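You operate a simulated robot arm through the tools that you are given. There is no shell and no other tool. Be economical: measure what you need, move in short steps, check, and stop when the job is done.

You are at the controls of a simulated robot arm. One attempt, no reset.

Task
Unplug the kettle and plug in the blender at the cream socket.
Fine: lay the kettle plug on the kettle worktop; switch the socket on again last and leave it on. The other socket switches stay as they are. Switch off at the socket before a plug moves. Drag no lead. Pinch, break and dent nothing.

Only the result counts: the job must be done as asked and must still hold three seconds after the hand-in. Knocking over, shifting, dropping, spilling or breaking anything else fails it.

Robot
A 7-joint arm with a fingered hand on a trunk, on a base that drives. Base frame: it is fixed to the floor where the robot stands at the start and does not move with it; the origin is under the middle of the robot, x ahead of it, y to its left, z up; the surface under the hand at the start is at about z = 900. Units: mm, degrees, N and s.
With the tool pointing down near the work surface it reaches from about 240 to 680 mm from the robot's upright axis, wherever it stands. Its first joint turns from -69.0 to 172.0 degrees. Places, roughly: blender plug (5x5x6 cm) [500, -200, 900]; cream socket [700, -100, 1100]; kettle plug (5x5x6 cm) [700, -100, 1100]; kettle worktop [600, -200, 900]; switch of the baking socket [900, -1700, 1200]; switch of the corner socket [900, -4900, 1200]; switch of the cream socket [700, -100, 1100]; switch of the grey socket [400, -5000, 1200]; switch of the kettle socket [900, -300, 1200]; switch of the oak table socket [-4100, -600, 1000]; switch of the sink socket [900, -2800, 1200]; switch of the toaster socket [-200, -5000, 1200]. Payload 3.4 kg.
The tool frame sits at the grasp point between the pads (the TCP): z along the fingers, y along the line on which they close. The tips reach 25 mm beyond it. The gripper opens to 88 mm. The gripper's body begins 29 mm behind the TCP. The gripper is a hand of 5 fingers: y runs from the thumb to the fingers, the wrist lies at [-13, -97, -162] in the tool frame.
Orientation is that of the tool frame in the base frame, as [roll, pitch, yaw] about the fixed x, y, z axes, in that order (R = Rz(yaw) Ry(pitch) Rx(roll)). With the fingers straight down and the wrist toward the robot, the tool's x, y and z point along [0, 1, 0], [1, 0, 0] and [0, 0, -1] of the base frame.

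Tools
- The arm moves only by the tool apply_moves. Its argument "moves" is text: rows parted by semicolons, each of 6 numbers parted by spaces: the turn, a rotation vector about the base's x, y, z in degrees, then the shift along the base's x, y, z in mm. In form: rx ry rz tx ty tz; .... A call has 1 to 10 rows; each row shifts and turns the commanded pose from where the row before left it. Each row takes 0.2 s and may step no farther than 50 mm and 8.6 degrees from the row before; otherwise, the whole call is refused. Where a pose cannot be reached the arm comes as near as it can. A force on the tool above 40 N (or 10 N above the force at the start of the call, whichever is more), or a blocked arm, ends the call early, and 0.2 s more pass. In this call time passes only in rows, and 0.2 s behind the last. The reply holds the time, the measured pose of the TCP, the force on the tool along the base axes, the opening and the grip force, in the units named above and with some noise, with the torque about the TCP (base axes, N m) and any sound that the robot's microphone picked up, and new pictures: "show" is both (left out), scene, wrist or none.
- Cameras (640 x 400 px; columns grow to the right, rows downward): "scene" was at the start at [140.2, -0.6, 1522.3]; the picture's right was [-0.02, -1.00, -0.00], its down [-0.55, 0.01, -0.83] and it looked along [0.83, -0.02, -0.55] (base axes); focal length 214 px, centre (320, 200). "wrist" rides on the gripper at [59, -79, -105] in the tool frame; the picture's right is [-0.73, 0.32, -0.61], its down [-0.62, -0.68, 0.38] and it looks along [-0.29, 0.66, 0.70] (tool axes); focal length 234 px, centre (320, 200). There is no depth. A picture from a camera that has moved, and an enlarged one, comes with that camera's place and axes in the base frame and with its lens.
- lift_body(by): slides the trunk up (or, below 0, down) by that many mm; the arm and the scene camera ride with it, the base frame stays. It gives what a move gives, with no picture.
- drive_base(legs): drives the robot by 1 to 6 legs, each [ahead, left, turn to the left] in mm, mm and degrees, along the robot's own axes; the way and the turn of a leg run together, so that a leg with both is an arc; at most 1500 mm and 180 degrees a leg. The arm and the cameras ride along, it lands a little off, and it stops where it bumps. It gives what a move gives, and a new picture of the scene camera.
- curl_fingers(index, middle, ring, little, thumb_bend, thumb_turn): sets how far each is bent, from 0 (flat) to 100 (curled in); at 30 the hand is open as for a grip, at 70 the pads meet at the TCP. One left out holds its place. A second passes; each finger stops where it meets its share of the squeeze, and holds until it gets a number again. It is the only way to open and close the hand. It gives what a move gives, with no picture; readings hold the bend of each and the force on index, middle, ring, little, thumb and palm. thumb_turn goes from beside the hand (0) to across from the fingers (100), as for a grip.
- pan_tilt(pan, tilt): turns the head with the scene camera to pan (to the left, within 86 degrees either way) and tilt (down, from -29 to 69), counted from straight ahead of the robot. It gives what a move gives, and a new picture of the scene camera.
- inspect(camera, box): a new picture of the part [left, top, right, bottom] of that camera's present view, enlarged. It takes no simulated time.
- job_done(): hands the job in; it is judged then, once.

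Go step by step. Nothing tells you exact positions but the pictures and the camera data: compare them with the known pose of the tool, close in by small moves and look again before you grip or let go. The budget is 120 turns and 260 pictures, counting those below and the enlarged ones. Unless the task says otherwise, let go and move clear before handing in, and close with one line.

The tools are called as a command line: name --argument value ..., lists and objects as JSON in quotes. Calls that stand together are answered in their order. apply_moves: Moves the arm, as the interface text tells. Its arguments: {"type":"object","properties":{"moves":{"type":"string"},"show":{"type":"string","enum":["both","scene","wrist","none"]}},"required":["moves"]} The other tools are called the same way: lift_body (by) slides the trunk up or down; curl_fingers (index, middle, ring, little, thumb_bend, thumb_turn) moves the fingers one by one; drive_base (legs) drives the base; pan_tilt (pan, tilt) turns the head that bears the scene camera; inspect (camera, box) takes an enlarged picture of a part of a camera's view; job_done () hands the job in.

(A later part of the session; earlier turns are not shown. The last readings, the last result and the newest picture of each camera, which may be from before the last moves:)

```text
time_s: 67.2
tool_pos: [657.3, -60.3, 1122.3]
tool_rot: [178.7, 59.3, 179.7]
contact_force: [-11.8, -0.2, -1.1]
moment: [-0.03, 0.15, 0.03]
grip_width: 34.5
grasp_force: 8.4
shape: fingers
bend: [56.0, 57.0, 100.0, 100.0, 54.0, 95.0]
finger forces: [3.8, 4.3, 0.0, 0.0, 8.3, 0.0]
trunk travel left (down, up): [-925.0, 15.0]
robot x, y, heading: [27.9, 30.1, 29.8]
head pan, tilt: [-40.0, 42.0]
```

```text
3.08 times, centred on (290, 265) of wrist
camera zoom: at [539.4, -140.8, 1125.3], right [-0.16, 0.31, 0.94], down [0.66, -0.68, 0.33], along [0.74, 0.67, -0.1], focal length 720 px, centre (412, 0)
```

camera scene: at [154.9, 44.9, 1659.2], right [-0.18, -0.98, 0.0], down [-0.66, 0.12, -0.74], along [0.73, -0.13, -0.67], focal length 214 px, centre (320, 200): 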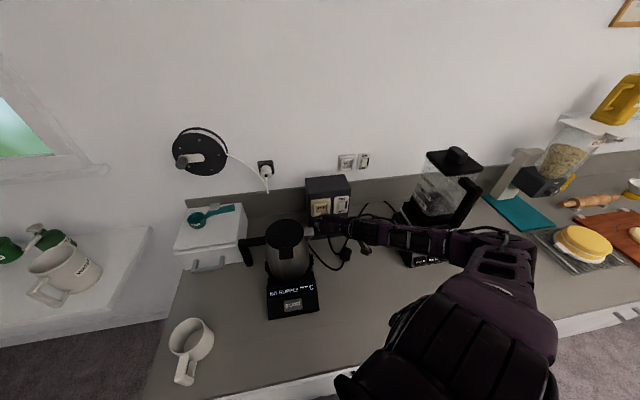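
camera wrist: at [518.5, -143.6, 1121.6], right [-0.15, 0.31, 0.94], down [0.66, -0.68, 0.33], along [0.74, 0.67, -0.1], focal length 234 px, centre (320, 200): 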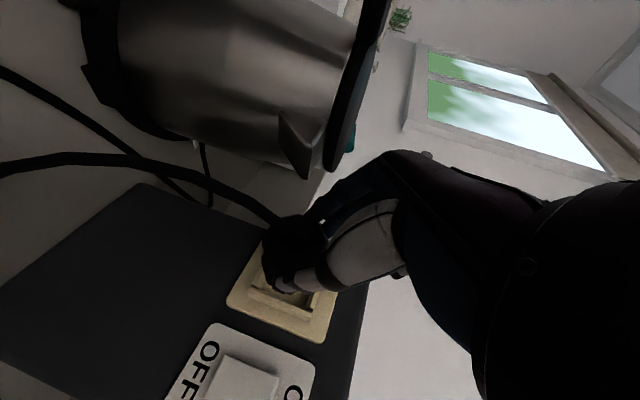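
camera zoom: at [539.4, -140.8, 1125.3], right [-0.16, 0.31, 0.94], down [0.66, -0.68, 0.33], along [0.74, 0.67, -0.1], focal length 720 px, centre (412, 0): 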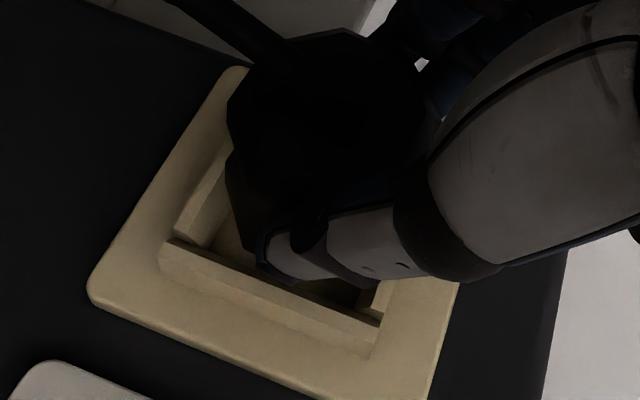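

It advances only with some slip in the grip. To tell whether the pins are in the slots, I relax the push and probe gently sideways.

apply_moves --moves "0 0 0 -5 0 0;0 0 0 0 2 0" --show "none"

apply_moves --moves "0 0 0 0 -2 0;0 0 0 0 -2 0" --show "none"

apply_moves --moves "0 0 0 0 2 0;0 0 0 0 0 -2" --show "none"

apply_moves --moves "0 0 0 0 0 2;0 0 0 0 0 2" --show "none"

```text
time_s: 67.8
tool_pos: [656.8, -59.3, 1122.2]
tool_rot: [178.9, 59.4, 179.8]
contact_force: [-1.4, -1.4, 0.0]
moment: [0.02, 0.04, 0.04]
grip_width: 34.2
grasp_force: 7.9
shape: fingers
bend: [56.0, 57.0, 100.0, 100.0, 54.0, 96.0]
finger forces: [3.6, 3.3, 0.0, 0.0, 8.6, 0.1]
trunk travel left (down, up): [-925.0, 15.0]
robot x, y, heading: [29.1, 31.2, 29.6]
head pan, tilt: [-40.0, 42.0]
```

```text
time_s: 68.5
tool_pos: [655.3, -60.2, 1121.2]
tool_rot: [178.9, 59.4, 180.0]
contact_force: [-0.7, 3.4, 0.0]
moment: [0.1, -0.03, 0.08]
grip_width: 34.3
grasp_force: 8.2
shape: fingers
bend: [55.0, 57.0, 100.0, 100.0, 54.0, 96.0]
finger forces: [5.1, 4.8, 0.0, 0.0, 6.1, 0.0]
trunk travel left (down, up): [-925.0, 15.0]
robot x, y, heading: [27.2, 33.4, 29.8]
head pan, tilt: [-40.0, 42.0]
```

```text
time_s: 69.0
tool_pos: [655.4, -60.9, 1120.8]
tool_rot: [179.2, 59.4, -179.9]
contact_force: [0.8, 0.7, 3.2]
moment: [0.04, -0.09, 0.04]
grip_width: 34.7
grasp_force: 8.1
shape: fingers
bend: [55.0, 57.0, 100.0, 100.0, 54.0, 96.0]
finger forces: [4.2, 4.0, 0.2, 0.0, 7.4, 0.1]
trunk travel left (down, up): [-925.0, 15.0]
robot x, y, heading: [25.3, 32.0, 29.6]
head pan, tilt: [-40.0, 42.0]
```

```text
time_s: 69.7
tool_pos: [655.6, -60.5, 1120.4]
tool_rot: [179.0, 59.1, -180.0]
contact_force: [0.2, 0.8, -4.0]
moment: [0.05, 0.01, 0.11]
grip_width: 34.2
grasp_force: 7.0
shape: fingers
bend: [55.0, 57.0, 100.0, 100.0, 54.0, 96.0]
finger forces: [4.1, 3.9, 0.0, 0.0, 7.0, 0.0]
trunk travel left (down, up): [-925.0, 15.0]
robot x, y, heading: [25.6, 33.6, 30.0]
head pan, tilt: [-40.0, 42.0]
```

It is held on all four sides with no forward force, so the pins are in the slots and aligned. I re-centre, firm up the grip, and push home.

apply_moves --moves "0 0 0 0 0.6 -2" --show "none"

curl_fingers --index 75 --middle 75 --thumb_bend 75

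apply_moves --moves "0 0 0 3 0 0;0 0 0 3 0 0;0 0 0 3 0 0" --show "none"

inspect --camera "wrist" --box '[220, 200, 360, 330]'

inspect --camera "scene" --box '[314, 196, 338, 216]'

```text
time_s: 70.0
tool_pos: [656.5, -60.0, 1120.6]
tool_rot: [178.9, 59.4, 179.9]
contact_force: [-0.4, 0.3, 0.3]
moment: [0.06, 0.02, 0.05]
grip_width: 34.2
grasp_force: 7.2
shape: fingers
bend: [55.0, 57.0, 100.0, 100.0, 54.0, 96.0]
finger forces: [3.8, 3.6, 0.1, 0.1, 7.6, 0.1]
trunk travel left (down, up): [-925.0, 15.0]
robot x, y, heading: [24.9, 36.5, 29.5]
head pan, tilt: [-40.0, 42.0]
```

```text
time_s: 71.0
tool_pos: [655.9, -58.6, 1121.9]
tool_rot: [179.0, 59.2, 179.9]
contact_force: [1.2, 6.2, -1.1]
moment: [0.04, -0.02, 0.2]
grip_width: 33.5
grasp_force: 15.4
shape: fingers
bend: [57.0, 59.0, 100.0, 100.0, 53.0, 96.0]
finger forces: [9.2, 8.7, 0.2, 0.0, 12.7, 0.1]
trunk travel left (down, up): [-925.0, 15.0]
robot x, y, heading: [23.0, 30.3, 29.7]
head pan, tilt: [-40.0, 42.0]
```

```text
time_s: 71.8
tool_pos: [659.3, -57.1, 1122.1]
tool_rot: [179.0, 59.2, -179.9]
contact_force: [-17.0, 4.3, -3.9]
moment: [-0.08, 0.34, 0.19]
grip_width: 33.6
grasp_force: 16.5
shape: fingers
bend: [57.0, 59.0, 100.0, 100.0, 53.0, 95.0]
finger forces: [9.1, 9.6, 0.0, 0.0, 14.1, 0.0]
trunk travel left (down, up): [-925.0, 15.0]
robot x, y, heading: [27.9, 32.5, 29.7]
head pan, tilt: [-40.0, 42.0]
```

```text
3.08 times, centred on (290, 265) of wrist
camera zoom: at [541.1, -139.2, 1125.3], right [-0.16, 0.31, 0.94], down [0.66, -0.67, 0.33], along [0.74, 0.67, -0.1], focal length 720 px, centre (412, 0)
```

zoom: 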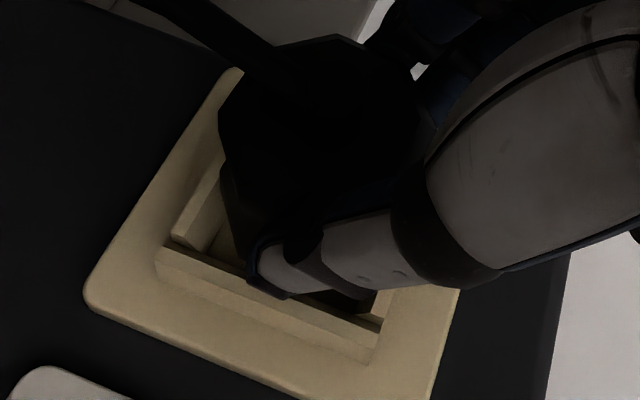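

```text
16.00 times, centred on (326, 206) of scene
camera zoom: at [147.4, 46.2, 1659.7], right [-0.18, -0.98, 0.0], down [-0.66, 0.12, -0.75], along [0.73, -0.13, -0.67], focal length 3432 px, centre (224, 104)
```

zoom: 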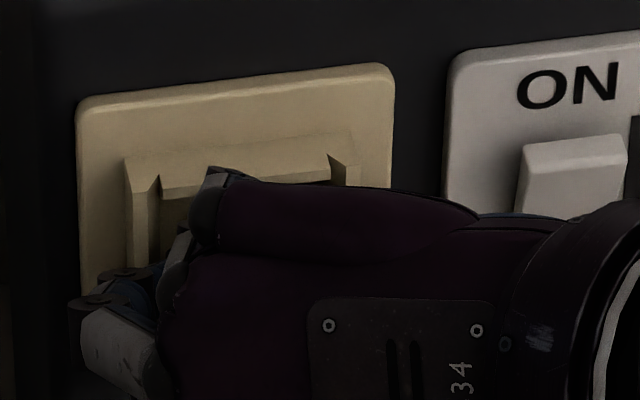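

By the wrist camera the plug's rear is now at (668,-64,1099), the same place as the seated kettle plug. I relax the push, open the fingers and check.

apply_moves --moves "0 0 0 -4 0 0" --show "none"

curl_fingers --index 48 --middle 48 --thumb_bend 46

curl_fingers --index 40 --middle 40 --thumb_bend 38

inspect --camera "wrist" --box '[200, 140, 440, 320]'

```text
time_s: 72.2
tool_pos: [660.6, -58.1, 1122.0]
tool_rot: [179.3, 59.3, -179.8]
contact_force: [-8.3, 5.7, -6.2]
moment: [-0.02, 0.23, 0.32]
grip_width: 33.6
grasp_force: 16.3
shape: fingers
bend: [57.0, 59.0, 100.0, 100.0, 53.0, 95.0]
finger forces: [9.4, 9.8, 0.0, 0.0, 13.3, 0.1]
trunk travel left (down, up): [-925.0, 15.0]
robot x, y, heading: [27.0, 36.0, 29.6]
head pan, tilt: [-40.0, 42.0]
```

```text
time_s: 73.2
tool_pos: [661.1, -60.4, 1121.9]
tool_rot: [179.0, 59.2, 179.9]
contact_force: [0.0, -1.0, 0.0]
moment: [-0.01, 0.02, -0.03]
grip_width: 48.4
grasp_force: 0.1
shape: fingers
bend: [48.0, 48.0, 100.0, 100.0, 46.0, 97.0]
finger forces: [0.0, 0.0, 0.0, 0.0, 0.3, 0.0]
trunk travel left (down, up): [-925.0, 15.0]
robot x, y, heading: [28.6, 34.8, 29.6]
head pan, tilt: [-40.0, 42.0]
```

```text
time_s: 74.2
tool_pos: [659.8, -59.7, 1120.7]
tool_rot: [179.0, 59.2, -180.0]
contact_force: [-0.1, 0.0, -0.7]
moment: [0.01, -0.02, 0.02]
grip_width: 65.2
grasp_force: 0.0
shape: fingers
bend: [40.0, 40.0, 100.0, 100.0, 38.0, 97.0]
finger forces: [0.1, 0.1, 0.0, 0.0, 0.1, 0.1]
trunk travel left (down, up): [-925.0, 15.0]
robot x, y, heading: [23.5, 36.3, 29.8]
head pan, tilt: [-40.0, 42.0]
```

```text
2.22 times, centred on (320, 230) of wrist
camera zoom: at [542.4, -140.6, 1124.4], right [-0.15, 0.31, 0.94], down [0.66, -0.68, 0.33], along [0.74, 0.67, -0.1], focal length 520 px, centre (320, 133)
```

zoom: 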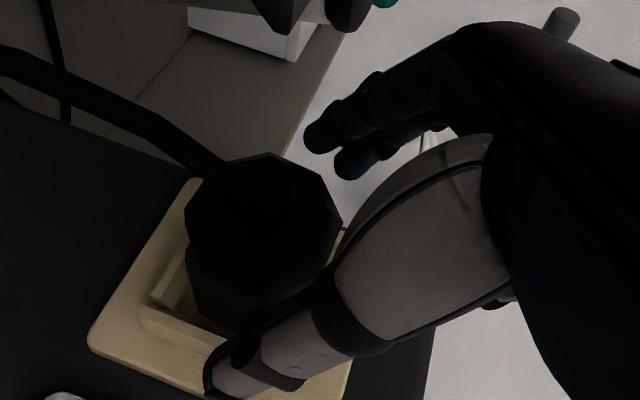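

The plug stays in place. I withdraw along the tool axis and inspect it.

apply_moves --moves "0 0 0 -12 0 7;0 0 0 -24 0 14;0 0 0 -30 -5 18;0 0 0 -20 -10 25"

inspect --camera "wrist" --box '[120, 180, 320, 360]'

inspect --camera "scene" --box '[290, 170, 390, 270]'

```text
time_s: 75.2
tool_pos: [572.3, -75.3, 1185.6]
tool_rot: [178.9, 59.2, 179.9]
contact_force: [0.0, 0.1, -0.3]
moment: [-0.02, 0.0, -0.01]
grip_width: 65.0
grasp_force: 0.0
shape: fingers
bend: [40.0, 40.0, 100.0, 100.0, 38.0, 97.0]
finger forces: [0.0, 0.0, 0.1, 0.0, 0.0, 0.0]
trunk travel left (down, up): [-925.0, 15.0]
robot x, y, heading: [25.3, 33.4, 29.7]
head pan, tilt: [-40.0, 42.0]
camera scene: at [151.7, 43.6, 1659.5], right [-0.18, -0.98, 0.0], down [-0.66, 0.12, -0.74], along [0.73, -0.13, -0.67], focal length 214 px, centre (320, 200)
camera wrist: at [454.9, -156.4, 1188.8], right [-0.16, 0.31, 0.94], down [0.66, -0.67, 0.33], along [0.74, 0.67, -0.1], focal length 234 px, centre (320, 200)
```

scene: 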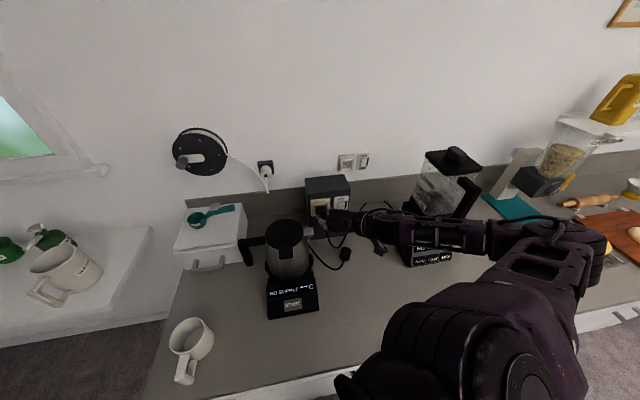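
wrist: 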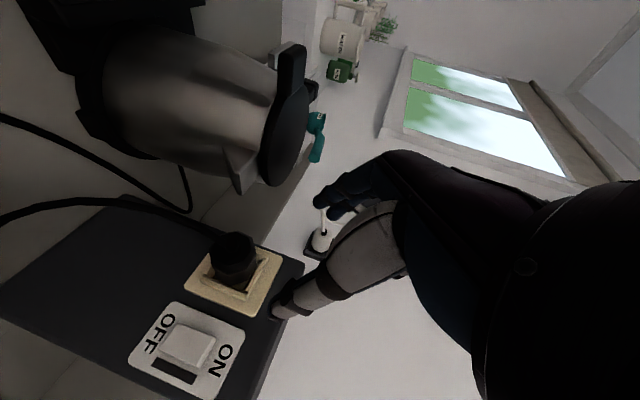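

```text
2.22 times, centred on (220, 270) of wrist
camera zoom: at [454.9, -156.4, 1188.8], right [-0.16, 0.31, 0.94], down [0.66, -0.67, 0.33], along [0.74, 0.67, -0.1], focal length 520 px, centre (542, 44)
```

zoom: 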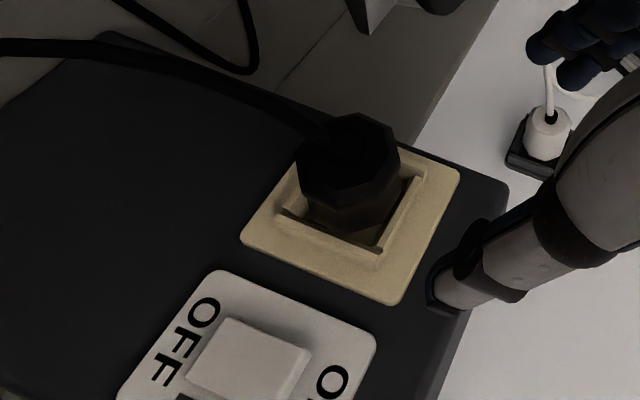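

```text
4.00 times, centred on (340, 220) of scene
camera zoom: at [151.7, 43.6, 1659.5], right [-0.18, -0.98, 0.0], down [-0.66, 0.12, -0.74], along [0.73, -0.13, -0.67], focal length 858 px, centre (240, 120)
```

zoom: 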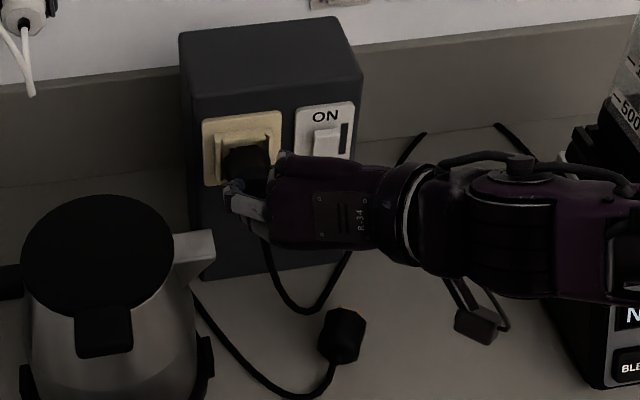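

The plug sits in the socket just as the kettle plug did. Next is the switch: I make the index the only forward finger and move in front of the ON end.

curl_fingers --index 55 --middle 100 --thumb_bend 15

apply_moves --moves "0 0 0 5 -40 0;0 0 0 15 -42 -10;0 0 0 28 0 -20;0 0 0 10 0 -10"

inspect --camera "wrist" --box '[180, 140, 420, 340]'

inspect --camera "scene" --box '[300, 170, 380, 240]'

```text
time_s: 76.2
tool_pos: [572.7, -75.6, 1185.1]
tool_rot: [178.9, 59.2, 179.9]
contact_force: [0.3, 0.7, -0.4]
moment: [0.01, 0.0, 0.03]
grip_width: 68.0
grasp_force: 0.1
shape: fingers
bend: [55.0, 100.0, 100.0, 100.0, 15.0, 97.0]
finger forces: [0.0, 0.0, 0.0, 0.0, 0.1, 0.1]
trunk travel left (down, up): [-925.0, 15.0]
robot x, y, heading: [27.6, 33.3, 29.7]
head pan, tilt: [-40.0, 42.0]
```

```text
time_s: 77.2
tool_pos: [632.1, -157.4, 1144.6]
tool_rot: [179.0, 59.2, 179.9]
contact_force: [-0.7, -0.2, 0.4]
moment: [0.0, -0.02, 0.03]
grip_width: 67.6
grasp_force: 0.0
shape: fingers
bend: [55.0, 100.0, 100.0, 100.0, 15.0, 97.0]
finger forces: [0.0, 0.0, 0.0, 0.0, 0.1, 0.0]
trunk travel left (down, up): [-925.0, 15.0]
robot x, y, heading: [26.8, 33.9, 29.7]
head pan, tilt: [-40.0, 42.0]
camera scene: at [153.6, 44.0, 1659.4], right [-0.18, -0.98, 0.0], down [-0.66, 0.12, -0.74], along [0.73, -0.13, -0.67], focal length 214 px, centre (320, 200)
camera wrist: at [514.5, -237.6, 1147.5], right [-0.15, 0.31, 0.94], down [0.66, -0.68, 0.33], along [0.74, 0.67, -0.1], focal length 234 px, centre (320, 200)
```

scene: 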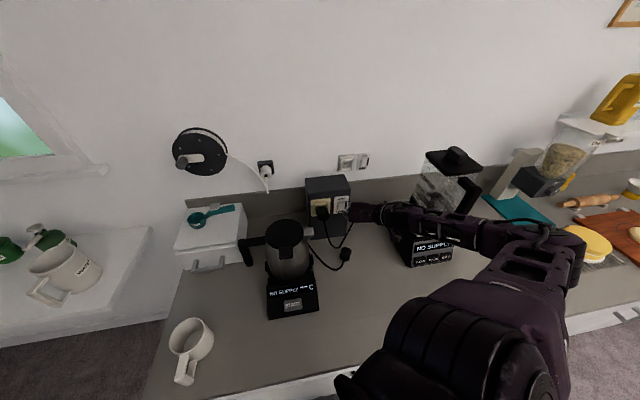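
wrist: 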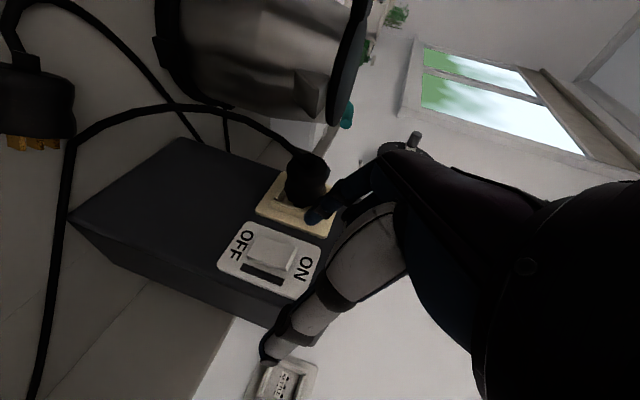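

```text
2.00 times, centred on (300, 240) of wrist
camera zoom: at [514.5, -237.6, 1147.5], right [-0.15, 0.31, 0.94], down [0.66, -0.68, 0.33], along [0.74, 0.67, -0.1], focal length 468 px, centre (360, 120)
```

zoom: 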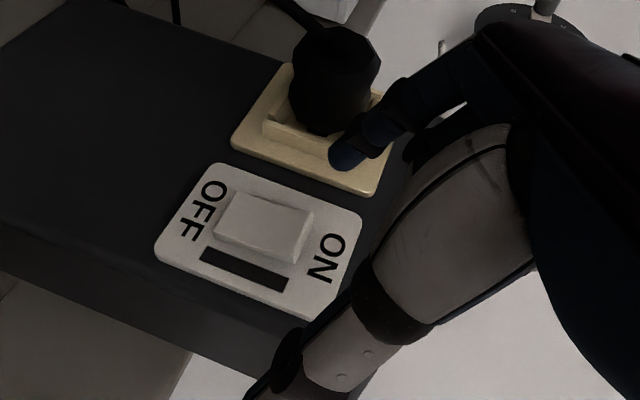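

```text
5.71 times, centred on (340, 205) of scene
camera zoom: at [153.6, 44.0, 1659.4], right [-0.18, -0.98, 0.0], down [-0.66, 0.12, -0.74], along [0.73, -0.13, -0.67], focal length 1226 px, centre (206, 171)
```

zoom: 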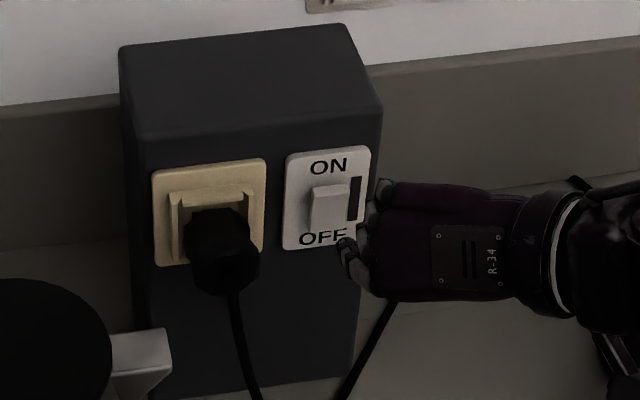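

The index tip is at about (648,-137,1130) and the ON end at (700,-145,1117). I approach to just short of it.

apply_moves --moves "0 0 0 12 -4 -6;0 0 0 14 -4 -6;0 0 0 10 0 0" --show "wrist"

inspect --camera "wrist" --box '[220, 150, 400, 310]'

inspect --camera "scene" --box '[315, 180, 365, 220]'

```text
time_s: 78.0
tool_pos: [670.0, -165.0, 1132.7]
tool_rot: [179.0, 59.3, 179.9]
contact_force: [0.0, 0.1, -0.3]
moment: [0.0, -0.01, -0.03]
grip_width: 68.0
grasp_force: 0.0
shape: fingers
bend: [55.0, 100.0, 100.0, 100.0, 15.0, 97.0]
finger forces: [0.1, 0.0, 0.0, 0.0, 0.0, 0.1]
trunk travel left (down, up): [-925.0, 15.0]
robot x, y, heading: [20.1, 34.8, 29.6]
head pan, tilt: [-40.0, 42.0]
camera wrist: at [551.1, -246.3, 1135.2], right [-0.16, 0.31, 0.94], down [0.66, -0.68, 0.33], along [0.74, 0.67, -0.1], focal length 234 px, centre (320, 200)
```

wrist: 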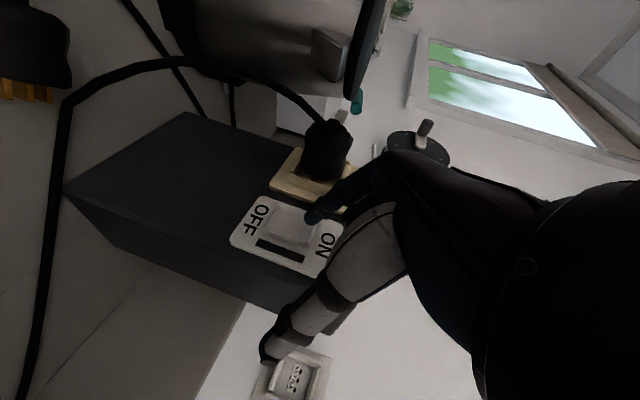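

```text
2.50 times, centred on (310, 230) of wrist
camera zoom: at [551.1, -246.3, 1135.2], right [-0.16, 0.31, 0.94], down [0.66, -0.68, 0.33], along [0.74, 0.67, -0.1], focal length 585 px, centre (345, 125)
```

zoom: 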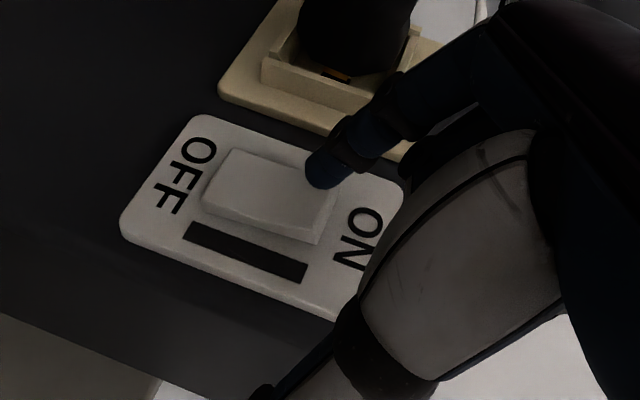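

```text
10.00 times, centred on (340, 200) of scene
camera zoom: at [153.4, 44.2, 1659.4], right [-0.18, -0.98, 0.0], down [-0.66, 0.12, -0.74], along [0.73, -0.13, -0.67], focal length 2145 px, centre (120, 200)
```

zoom: 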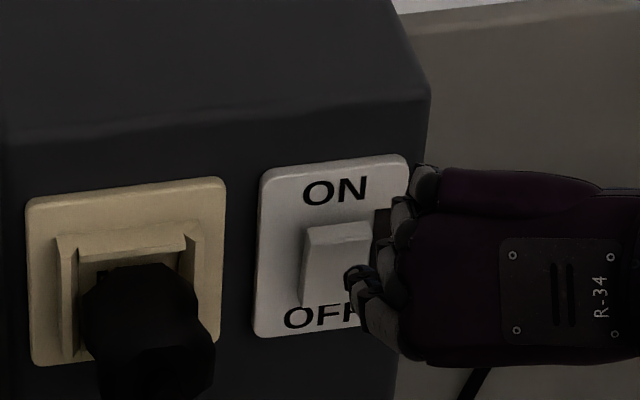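

Wait: a gold pin shows between plug and socket, and one slot seems open, so the plug may not be fully home. I look closely before touching the switch.

inspect --camera "wrist" --box '[285, 140, 345, 190]'

inspect --camera "scene" --box '[328, 198, 352, 218]'

inspect --camera "scene" --box '[316, 198, 340, 218]'

```text
8.00 times, centred on (315, 165) of wrist
camera zoom: at [551.1, -246.3, 1135.2], right [-0.16, 0.31, 0.94], down [0.66, -0.68, 0.33], along [0.74, 0.67, -0.1], focal length 1873 px, centre (360, 480)
```

zoom: 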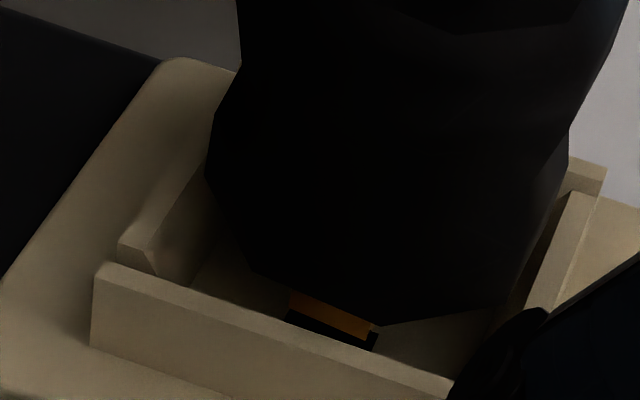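

```text
16.00 times, centred on (340, 208) of scene
camera zoom: at [153.4, 44.2, 1659.4], right [-0.18, -0.98, 0.0], down [-0.66, 0.12, -0.74], along [0.73, -0.13, -0.67], focal length 3432 px, centre (0, 72)
```

zoom: 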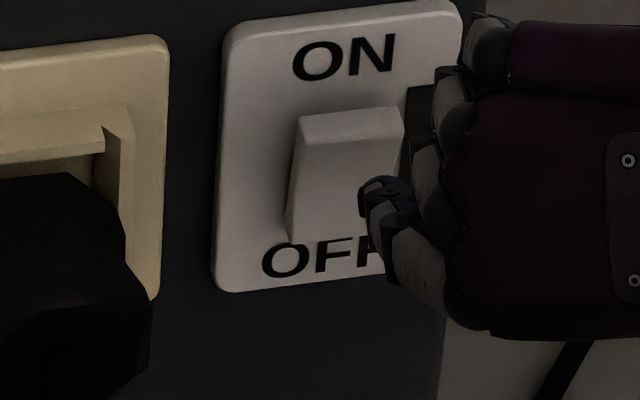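

```text
16.00 times, centred on (328, 208) of scene
camera zoom: at [153.4, 44.2, 1659.4], right [-0.18, -0.98, 0.0], down [-0.66, 0.12, -0.74], along [0.73, -0.13, -0.67], focal length 3432 px, centre (192, 72)
```

zoom: 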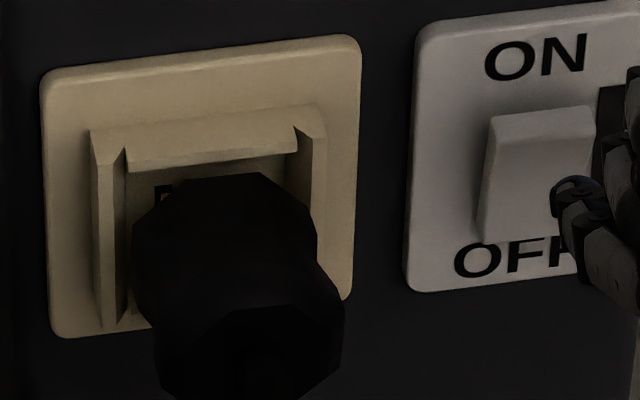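

The pins are in their slots but some 5 mm are still exposed: the plug slipped back in the weak grip. I leave the switch, go back to the plug, re-grip firmly slightly further back and push it home.

apply_moves --moves "0 0 0 -40 0 10;0 0 0 -40 5 22;0 0 0 0 45 0;0 0 0 0 45 0" --show "none"

curl_fingers --index 40 --middle 40 --thumb_bend 40

apply_moves --moves "0 0 0 0 5 -12;0 0 0 20 0 -11;0 0 0 20 0 -12" --show "wrist"

inspect --camera "wrist" --box '[200, 140, 440, 320]'

```text
time_s: 79.0
tool_pos: [590.9, -72.3, 1162.2]
tool_rot: [179.0, 59.2, 179.9]
contact_force: [0.0, -0.3, 0.2]
moment: [0.01, -0.03, 0.0]
grip_width: 68.2
grasp_force: 0.0
shape: fingers
bend: [55.0, 100.0, 100.0, 100.0, 15.0, 97.0]
finger forces: [0.1, 0.1, 0.0, 0.0, 0.0, 0.1]
trunk travel left (down, up): [-925.0, 15.0]
robot x, y, heading: [24.9, 34.4, 29.7]
head pan, tilt: [-40.0, 42.0]
```

```text
time_s: 80.0
tool_pos: [590.5, -71.8, 1162.2]
tool_rot: [179.1, 59.2, 180.0]
contact_force: [-1.1, 0.7, -0.2]
moment: [0.02, -0.01, 0.02]
grip_width: 63.6
grasp_force: 0.1
shape: fingers
bend: [40.0, 40.0, 100.0, 100.0, 40.0, 97.0]
finger forces: [0.1, 0.0, 0.0, 0.0, 0.1, 0.0]
trunk travel left (down, up): [-925.0, 15.0]
robot x, y, heading: [25.2, 30.5, 29.8]
head pan, tilt: [-40.0, 42.0]
```

```text
time_s: 80.8
tool_pos: [630.4, -66.1, 1129.2]
tool_rot: [179.0, 59.2, 179.9]
contact_force: [0.1, 0.2, -0.8]
moment: [0.03, -0.03, 0.0]
grip_width: 63.6
grasp_force: 0.1
shape: fingers
bend: [40.0, 40.0, 100.0, 100.0, 40.0, 97.0]
finger forces: [0.0, 0.0, 0.0, 0.1, 0.0, 0.0]
trunk travel left (down, up): [-925.0, 15.0]
robot x, y, heading: [25.7, 32.2, 29.4]
head pan, tilt: [-40.0, 42.0]
camera wrist: at [512.8, -147.4, 1132.5], right [-0.16, 0.31, 0.94], down [0.66, -0.67, 0.33], along [0.74, 0.67, -0.1], focal length 234 px, centre (320, 200)
```

wrist: 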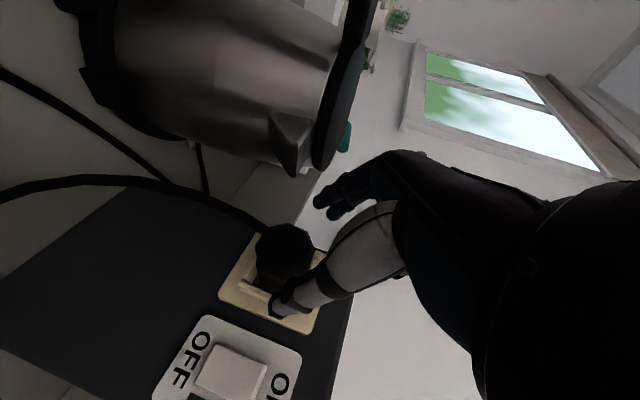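

```text
2.22 times, centred on (320, 230) of wrist
camera zoom: at [512.8, -147.4, 1132.5], right [-0.16, 0.31, 0.94], down [0.66, -0.67, 0.33], along [0.74, 0.67, -0.1], focal length 520 px, centre (320, 133)
```

zoom: 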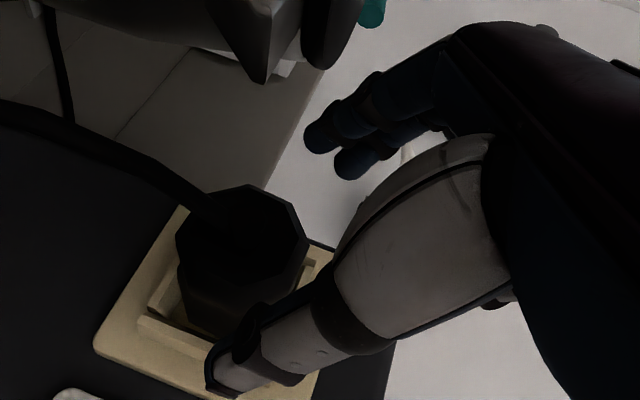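

apply_moves --moves "0 0 0 12 0 -9;0 0 0 12 0 -9" --show "none"

curl_fingers --index 50 --middle 50 --thumb_bend 50

curl_fingers --index 75 --middle 75 --thumb_bend 75

inspect --camera "wrist" --box '[220, 200, 360, 330]'

```text
time_s: 81.5
tool_pos: [654.3, -64.8, 1110.9]
tool_rot: [179.1, 59.2, 180.0]
contact_force: [0.0, -0.6, 0.2]
moment: [0.02, 0.0, 0.0]
grip_width: 63.8
grasp_force: 0.1
shape: fingers
bend: [40.0, 40.0, 100.0, 100.0, 40.0, 97.0]
finger forces: [0.0, 0.0, 0.1, 0.0, 0.0, 0.1]
trunk travel left (down, up): [-925.0, 15.0]
robot x, y, heading: [27.0, 32.7, 29.5]
head pan, tilt: [-40.0, 42.0]
```

```text
time_s: 82.5
tool_pos: [652.3, -66.4, 1112.0]
tool_rot: [179.0, 59.2, 179.9]
contact_force: [0.0, 0.3, 0.1]
moment: [-0.02, 0.0, -0.01]
grip_width: 42.2
grasp_force: 0.3
shape: fingers
bend: [50.0, 50.0, 100.0, 100.0, 50.0, 97.0]
finger forces: [0.1, 0.1, 0.0, 0.0, 0.0, 0.1]
trunk travel left (down, up): [-925.0, 15.0]
robot x, y, heading: [28.7, 31.5, 29.8]
head pan, tilt: [-40.0, 42.0]
```

```text
time_s: 83.5
tool_pos: [653.3, -63.0, 1112.1]
tool_rot: [179.4, 59.2, -179.7]
contact_force: [0.6, 7.6, -0.3]
moment: [0.1, 0.01, 0.27]
grip_width: 33.8
grasp_force: 14.6
shape: fingers
bend: [55.0, 56.0, 100.0, 100.0, 55.0, 97.0]
finger forces: [9.4, 9.8, 0.0, 0.1, 11.3, 0.0]
trunk travel left (down, up): [-925.0, 15.0]
robot x, y, heading: [26.0, 33.2, 29.9]
head pan, tilt: [-40.0, 42.0]
```

```text
3.08 times, centred on (290, 265) of wrist
camera zoom: at [535.3, -143.9, 1115.5], right [-0.15, 0.31, 0.94], down [0.66, -0.67, 0.33], along [0.74, 0.67, -0.1], focal length 720 px, centre (412, 0)
```

zoom: 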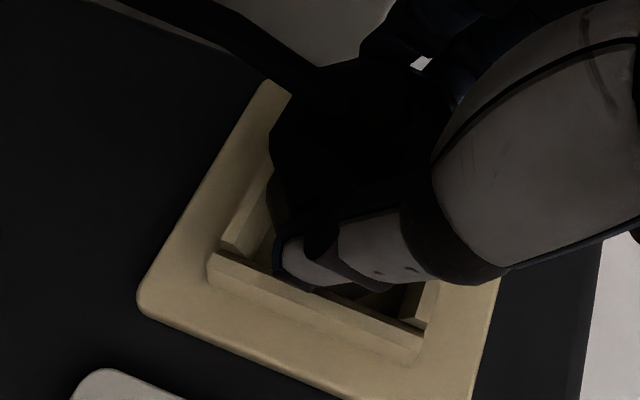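

The grip is firm now (15 N). I ease the side load and push in, step by step.

apply_moves --moves "0 0 0 0 2 0;0 0 0 3 0 0;0 0 0 3 0 0;0 0 0 3 0 0" --show "none"

inspect --camera "wrist" --box '[220, 200, 360, 330]'

```text
time_s: 84.5
tool_pos: [657.0, -61.4, 1114.5]
tool_rot: [179.0, 59.3, -179.9]
contact_force: [-17.7, 3.8, -2.9]
moment: [-0.14, 0.31, 0.21]
grip_width: 33.9
grasp_force: 15.2
shape: fingers
bend: [55.0, 57.0, 100.0, 100.0, 55.0, 96.0]
finger forces: [8.2, 9.0, 0.1, 0.1, 12.5, 0.1]
trunk travel left (down, up): [-925.0, 15.0]
robot x, y, heading: [27.4, 31.1, 29.6]
head pan, tilt: [-40.0, 42.0]
```

```text
3.08 times, centred on (290, 265) of wrist
camera zoom: at [538.7, -142.4, 1116.3], right [-0.16, 0.31, 0.94], down [0.66, -0.67, 0.33], along [0.74, 0.67, -0.1], focal length 720 px, centre (412, 0)
```

zoom: 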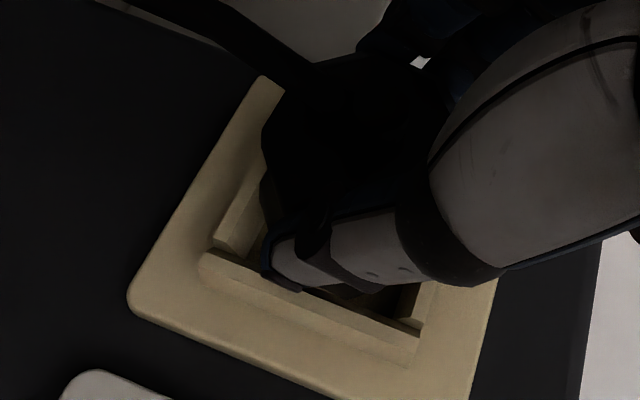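

apply_moves --moves "0 0 0 3 0 0;0 0 0 3 0 0" --show "none"

inspect --camera "wrist" --box '[220, 200, 360, 330]'

inspect --camera "scene" --box '[314, 196, 338, 216]'

```text
time_s: 85.0
tool_pos: [661.7, -60.2, 1116.3]
tool_rot: [179.0, 59.4, 180.0]
contact_force: [-23.1, 5.1, -3.3]
moment: [-0.15, 0.34, 0.19]
grip_width: 33.6
grasp_force: 16.5
shape: fingers
bend: [55.0, 56.0, 100.0, 100.0, 55.0, 94.0]
finger forces: [8.4, 9.9, 0.0, 0.0, 14.9, 0.1]
trunk travel left (down, up): [-925.0, 15.0]
robot x, y, heading: [26.2, 35.1, 30.0]
head pan, tilt: [-40.0, 42.0]
```

```text
3.08 times, centred on (290, 265) of wrist
camera zoom: at [543.4, -141.5, 1117.6], right [-0.16, 0.31, 0.94], down [0.66, -0.67, 0.34], along [0.74, 0.67, -0.1], focal length 720 px, centre (412, 0)
```

zoom: 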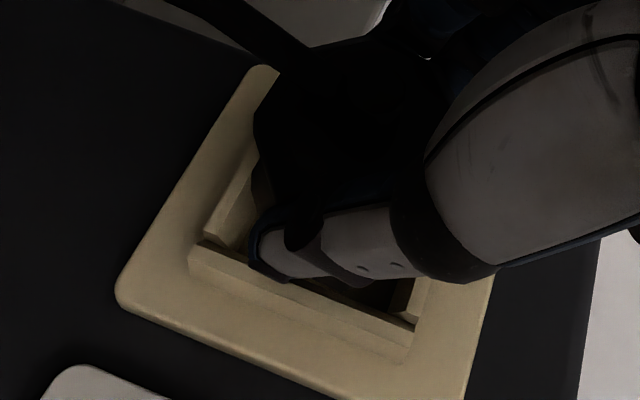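

```text
16.00 times, centred on (326, 206) of scene
camera zoom: at [144.7, 46.3, 1660.0], right [-0.18, -0.98, 0.0], down [-0.65, 0.12, -0.75], along [0.73, -0.13, -0.67], focal length 3432 px, centre (224, 104)
```

zoom: 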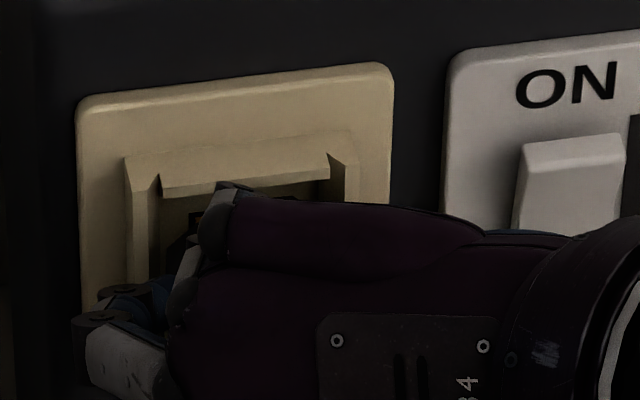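

The push reaches 23 N but the plug slides in the grip instead of going in. I enlarge the pin area to see what holds it.

inspect --camera "scene" --box '[321, 203, 329, 210]'

inspect --camera "wrist" --box '[270, 260, 330, 310]'

```text
16.00 times, centred on (325, 206) of scene
camera zoom: at [144.7, 46.3, 1660.0], right [-0.18, -0.98, 0.0], down [-0.65, 0.12, -0.75], along [0.73, -0.13, -0.67], focal length 3432 px, centre (240, 96)
```

zoom: 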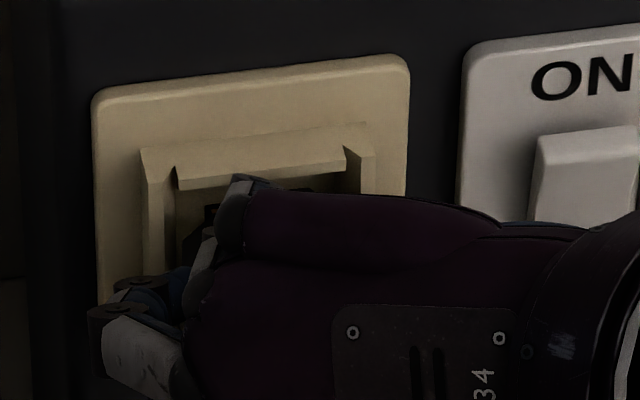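

```text
8.00 times, centred on (300, 285) of wrist
camera zoom: at [543.4, -141.5, 1117.6], right [-0.16, 0.31, 0.94], down [0.66, -0.67, 0.34], along [0.74, 0.67, -0.1], focal length 1873 px, centre (480, -480)
```

zoom: 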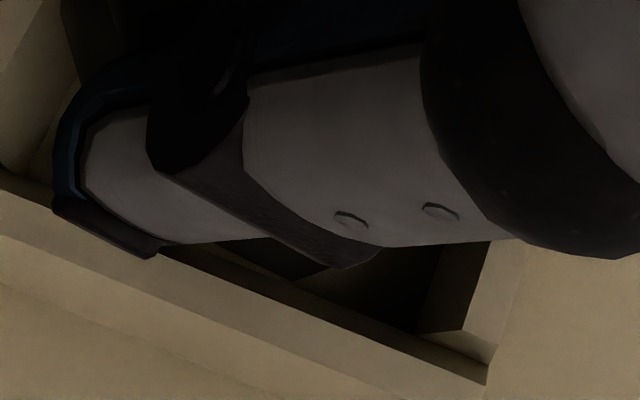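

The thumb tip is riding on the guide's rim, so more push this way is useless. I relax, let go, and will push the plug's rear face with the extended index instead, above the lead.

apply_moves --moves "0 0 0 -6 -1 0" --show "none"

curl_fingers --index 47 --middle 47 --thumb_bend 47

curl_fingers --index 39 --middle 39 --thumb_bend 39

apply_moves --moves "0 0 0 -15 0 9;0 0 0 -30 0 18;0 0 0 -30 -8 25;0 0 0 -20 -15 40" --show "both"

inspect --camera "wrist" --box '[120, 180, 320, 360]'

```text
time_s: 85.5
tool_pos: [660.6, -60.4, 1114.0]
tool_rot: [179.2, 59.4, -179.9]
contact_force: [-9.7, 9.3, -4.0]
moment: [0.03, 0.14, 0.31]
grip_width: 33.6
grasp_force: 15.5
shape: fingers
bend: [55.0, 56.0, 100.0, 100.0, 56.0, 95.0]
finger forces: [9.3, 10.3, 0.0, 0.1, 11.2, 0.0]
trunk travel left (down, up): [-925.0, 15.0]
robot x, y, heading: [25.5, 31.5, 29.7]
head pan, tilt: [-40.0, 42.0]
```

```text
time_s: 86.5
tool_pos: [661.0, -63.9, 1111.4]
tool_rot: [179.0, 59.2, -180.0]
contact_force: [0.2, 0.1, 0.0]
moment: [0.03, -0.04, -0.04]
grip_width: 47.8
grasp_force: 0.1
shape: fingers
bend: [47.0, 47.0, 100.0, 100.0, 47.0, 97.0]
finger forces: [0.0, 0.1, 0.1, 0.0, 0.0, 0.0]
trunk travel left (down, up): [-925.0, 15.0]
robot x, y, heading: [23.6, 32.4, 29.6]
head pan, tilt: [-40.0, 42.0]
```

```text
time_s: 87.5
tool_pos: [662.5, -63.6, 1113.4]
tool_rot: [179.0, 59.2, 179.9]
contact_force: [-0.4, 0.2, 0.9]
moment: [0.0, 0.01, 0.0]
grip_width: 65.0
grasp_force: 0.1
shape: fingers
bend: [39.0, 39.0, 100.0, 100.0, 39.0, 97.0]
finger forces: [0.0, 0.0, 0.0, 0.1, 0.0, 0.0]
trunk travel left (down, up): [-925.0, 15.0]
robot x, y, heading: [26.6, 30.7, 29.5]
head pan, tilt: [-40.0, 42.0]
```

```text
time_s: 88.5
tool_pos: [563.6, -85.8, 1206.0]
tool_rot: [179.1, 59.3, -179.8]
contact_force: [-0.1, 0.3, 0.6]
moment: [0.01, -0.03, 0.0]
grip_width: 65.4
grasp_force: 0.1
shape: fingers
bend: [39.0, 39.0, 100.0, 100.0, 39.0, 97.0]
finger forces: [0.0, 0.0, 0.0, 0.0, 0.0, 0.1]
trunk travel left (down, up): [-925.0, 15.0]
robot x, y, heading: [27.4, 29.7, 29.7]
head pan, tilt: [-40.0, 42.0]
camera scene: at [151.0, 43.6, 1659.5], right [-0.18, -0.98, 0.0], down [-0.66, 0.12, -0.74], along [0.73, -0.13, -0.67], focal length 214 px, centre (320, 200)
camera wrist: at [445.7, -167.2, 1208.9], right [-0.16, 0.31, 0.94], down [0.66, -0.67, 0.33], along [0.74, 0.67, -0.1], focal length 234 px, centre (320, 200)
```

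scene: 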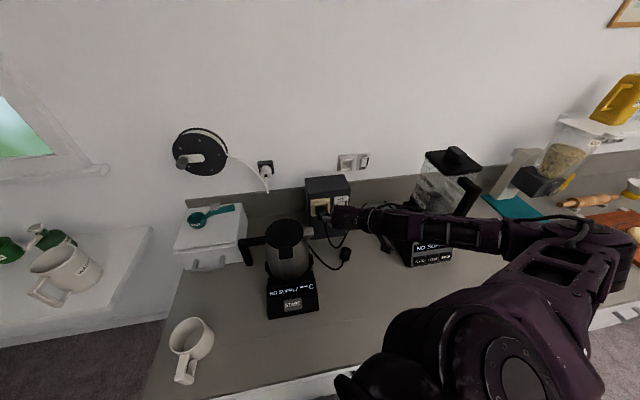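
wrist: 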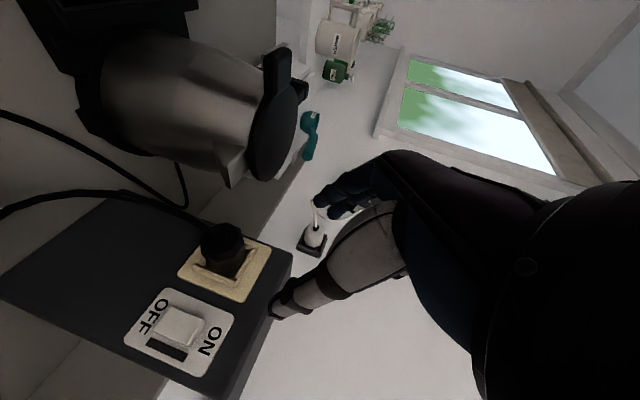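

```text
2.22 times, centred on (220, 270) of wrist
camera zoom: at [445.7, -167.2, 1208.9], right [-0.16, 0.31, 0.94], down [0.66, -0.67, 0.33], along [0.74, 0.67, -0.1], focal length 520 px, centre (542, 44)
```

zoom: 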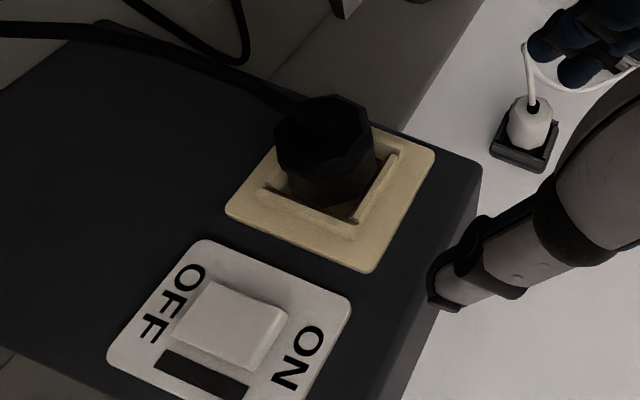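

inspect --camera "wrist" --box '[185, 215, 265, 285]'

inspect --camera "scene" --box '[312, 195, 336, 215]'

```text
5.71 times, centred on (225, 250) of wrist
camera zoom: at [445.7, -167.2, 1208.9], right [-0.16, 0.31, 0.94], down [0.66, -0.67, 0.33], along [0.74, 0.67, -0.1], focal length 1338 px, centre (863, -86)
```

zoom: 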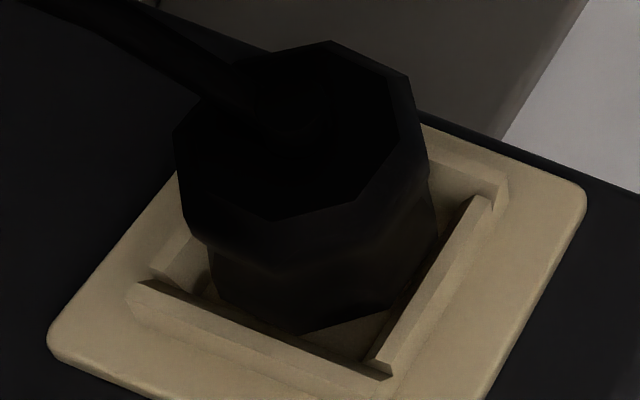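

```text
16.00 times, centred on (324, 205) of scene
camera zoom: at [151.0, 43.6, 1659.5], right [-0.18, -0.98, 0.0], down [-0.66, 0.12, -0.74], along [0.73, -0.13, -0.67], focal length 3432 px, centre (256, 120)
```

zoom: 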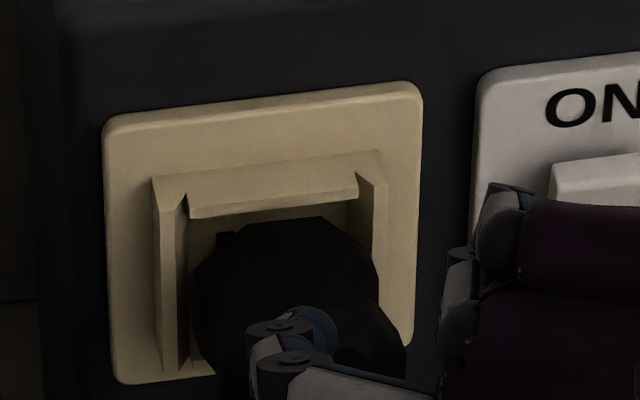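

To judge the depth I go to exactly the pose from which I photographed the seated kettle plug and compare.

apply_moves --moves "0 0 0 14 13 -24;0 0 0 13 13 -24" --show "none"

inspect --camera "wrist" --box '[160, 170, 400, 350]'

```text
time_s: 89.0
tool_pos: [594.1, -61.5, 1154.4]
tool_rot: [179.1, 59.2, -179.9]
contact_force: [0.4, 0.5, -0.2]
moment: [0.01, 0.03, 0.0]
grip_width: 65.4
grasp_force: 0.1
shape: fingers
bend: [39.0, 39.0, 100.0, 100.0, 39.0, 97.0]
finger forces: [0.0, 0.0, 0.1, 0.0, 0.0, 0.1]
trunk travel left (down, up): [-925.0, 15.0]
robot x, y, heading: [25.5, 31.2, 29.8]
head pan, tilt: [-40.0, 42.0]
```

```text
2.22 times, centred on (280, 260) of wrist
camera zoom: at [476.2, -142.1, 1158.0], right [-0.15, 0.31, 0.94], down [0.66, -0.67, 0.33], along [0.74, 0.67, -0.1], focal length 520 px, centre (409, 67)
```

zoom: 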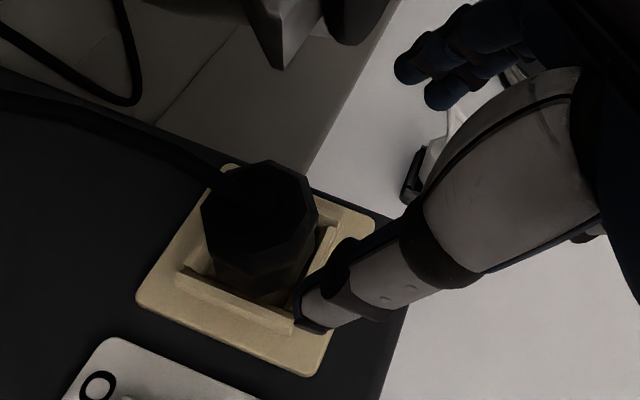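

Compared with that picture, the blender plug sits as deep as the kettle plug did, within about 1–2 mm, so it is home. Now the switch: index forward again, thumb and middle away.

apply_moves --moves "0 0 0 -20 -10 12;0 0 0 0 -45 0;0 0 0 0 -45 0" --show "none"

curl_fingers --index 55 --middle 100 --thumb_bend 15

apply_moves --moves "0 0 0 30 -4 -12;0 0 0 30 -4 -12;0 0 0 28 0 -8" --show "none"

inspect --camera "wrist" --box '[220, 150, 400, 310]'

```text
time_s: 89.8
tool_pos: [571.8, -162.8, 1167.6]
tool_rot: [178.8, 59.2, 179.8]
contact_force: [0.2, -0.2, 0.3]
moment: [-0.01, 0.01, 0.0]
grip_width: 65.3
grasp_force: 0.1
shape: fingers
bend: [39.0, 39.0, 100.0, 100.0, 39.0, 97.0]
finger forces: [0.0, 0.0, 0.1, 0.1, 0.0, 0.1]
trunk travel left (down, up): [-925.0, 15.0]
robot x, y, heading: [25.8, 32.8, 30.1]
head pan, tilt: [-40.0, 42.0]
```

```text
time_s: 90.8
tool_pos: [574.0, -162.0, 1167.0]
tool_rot: [179.2, 59.1, -180.0]
contact_force: [0.3, 0.1, 0.3]
moment: [0.0, 0.01, -0.02]
grip_width: 68.3
grasp_force: 0.0
shape: fingers
bend: [55.0, 100.0, 100.0, 100.0, 15.0, 97.0]
finger forces: [0.1, 0.1, 0.0, 0.1, 0.1, 0.0]
trunk travel left (down, up): [-925.0, 15.0]
robot x, y, heading: [24.1, 31.8, 29.8]
head pan, tilt: [-40.0, 42.0]
```

```text
time_s: 91.7
tool_pos: [663.9, -168.1, 1134.8]
tool_rot: [179.0, 59.2, 180.0]
contact_force: [0.3, 0.1, -0.9]
moment: [0.01, -0.01, 0.02]
grip_width: 68.4
grasp_force: 0.0
shape: fingers
bend: [55.0, 100.0, 100.0, 100.0, 15.0, 97.0]
finger forces: [0.0, 0.0, 0.0, 0.1, 0.0, 0.0]
trunk travel left (down, up): [-925.0, 15.0]
robot x, y, heading: [29.6, 34.9, 29.7]
head pan, tilt: [-40.0, 42.0]
```

```text
2.50 times, centred on (310, 230) of wrist
camera zoom: at [544.5, -249.1, 1138.9], right [-0.15, 0.31, 0.94], down [0.66, -0.67, 0.33], along [0.74, 0.67, -0.1], focal length 585 px, centre (345, 125)
```

zoom: 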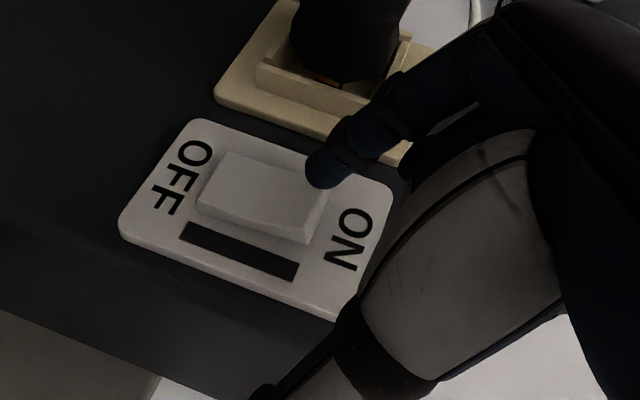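

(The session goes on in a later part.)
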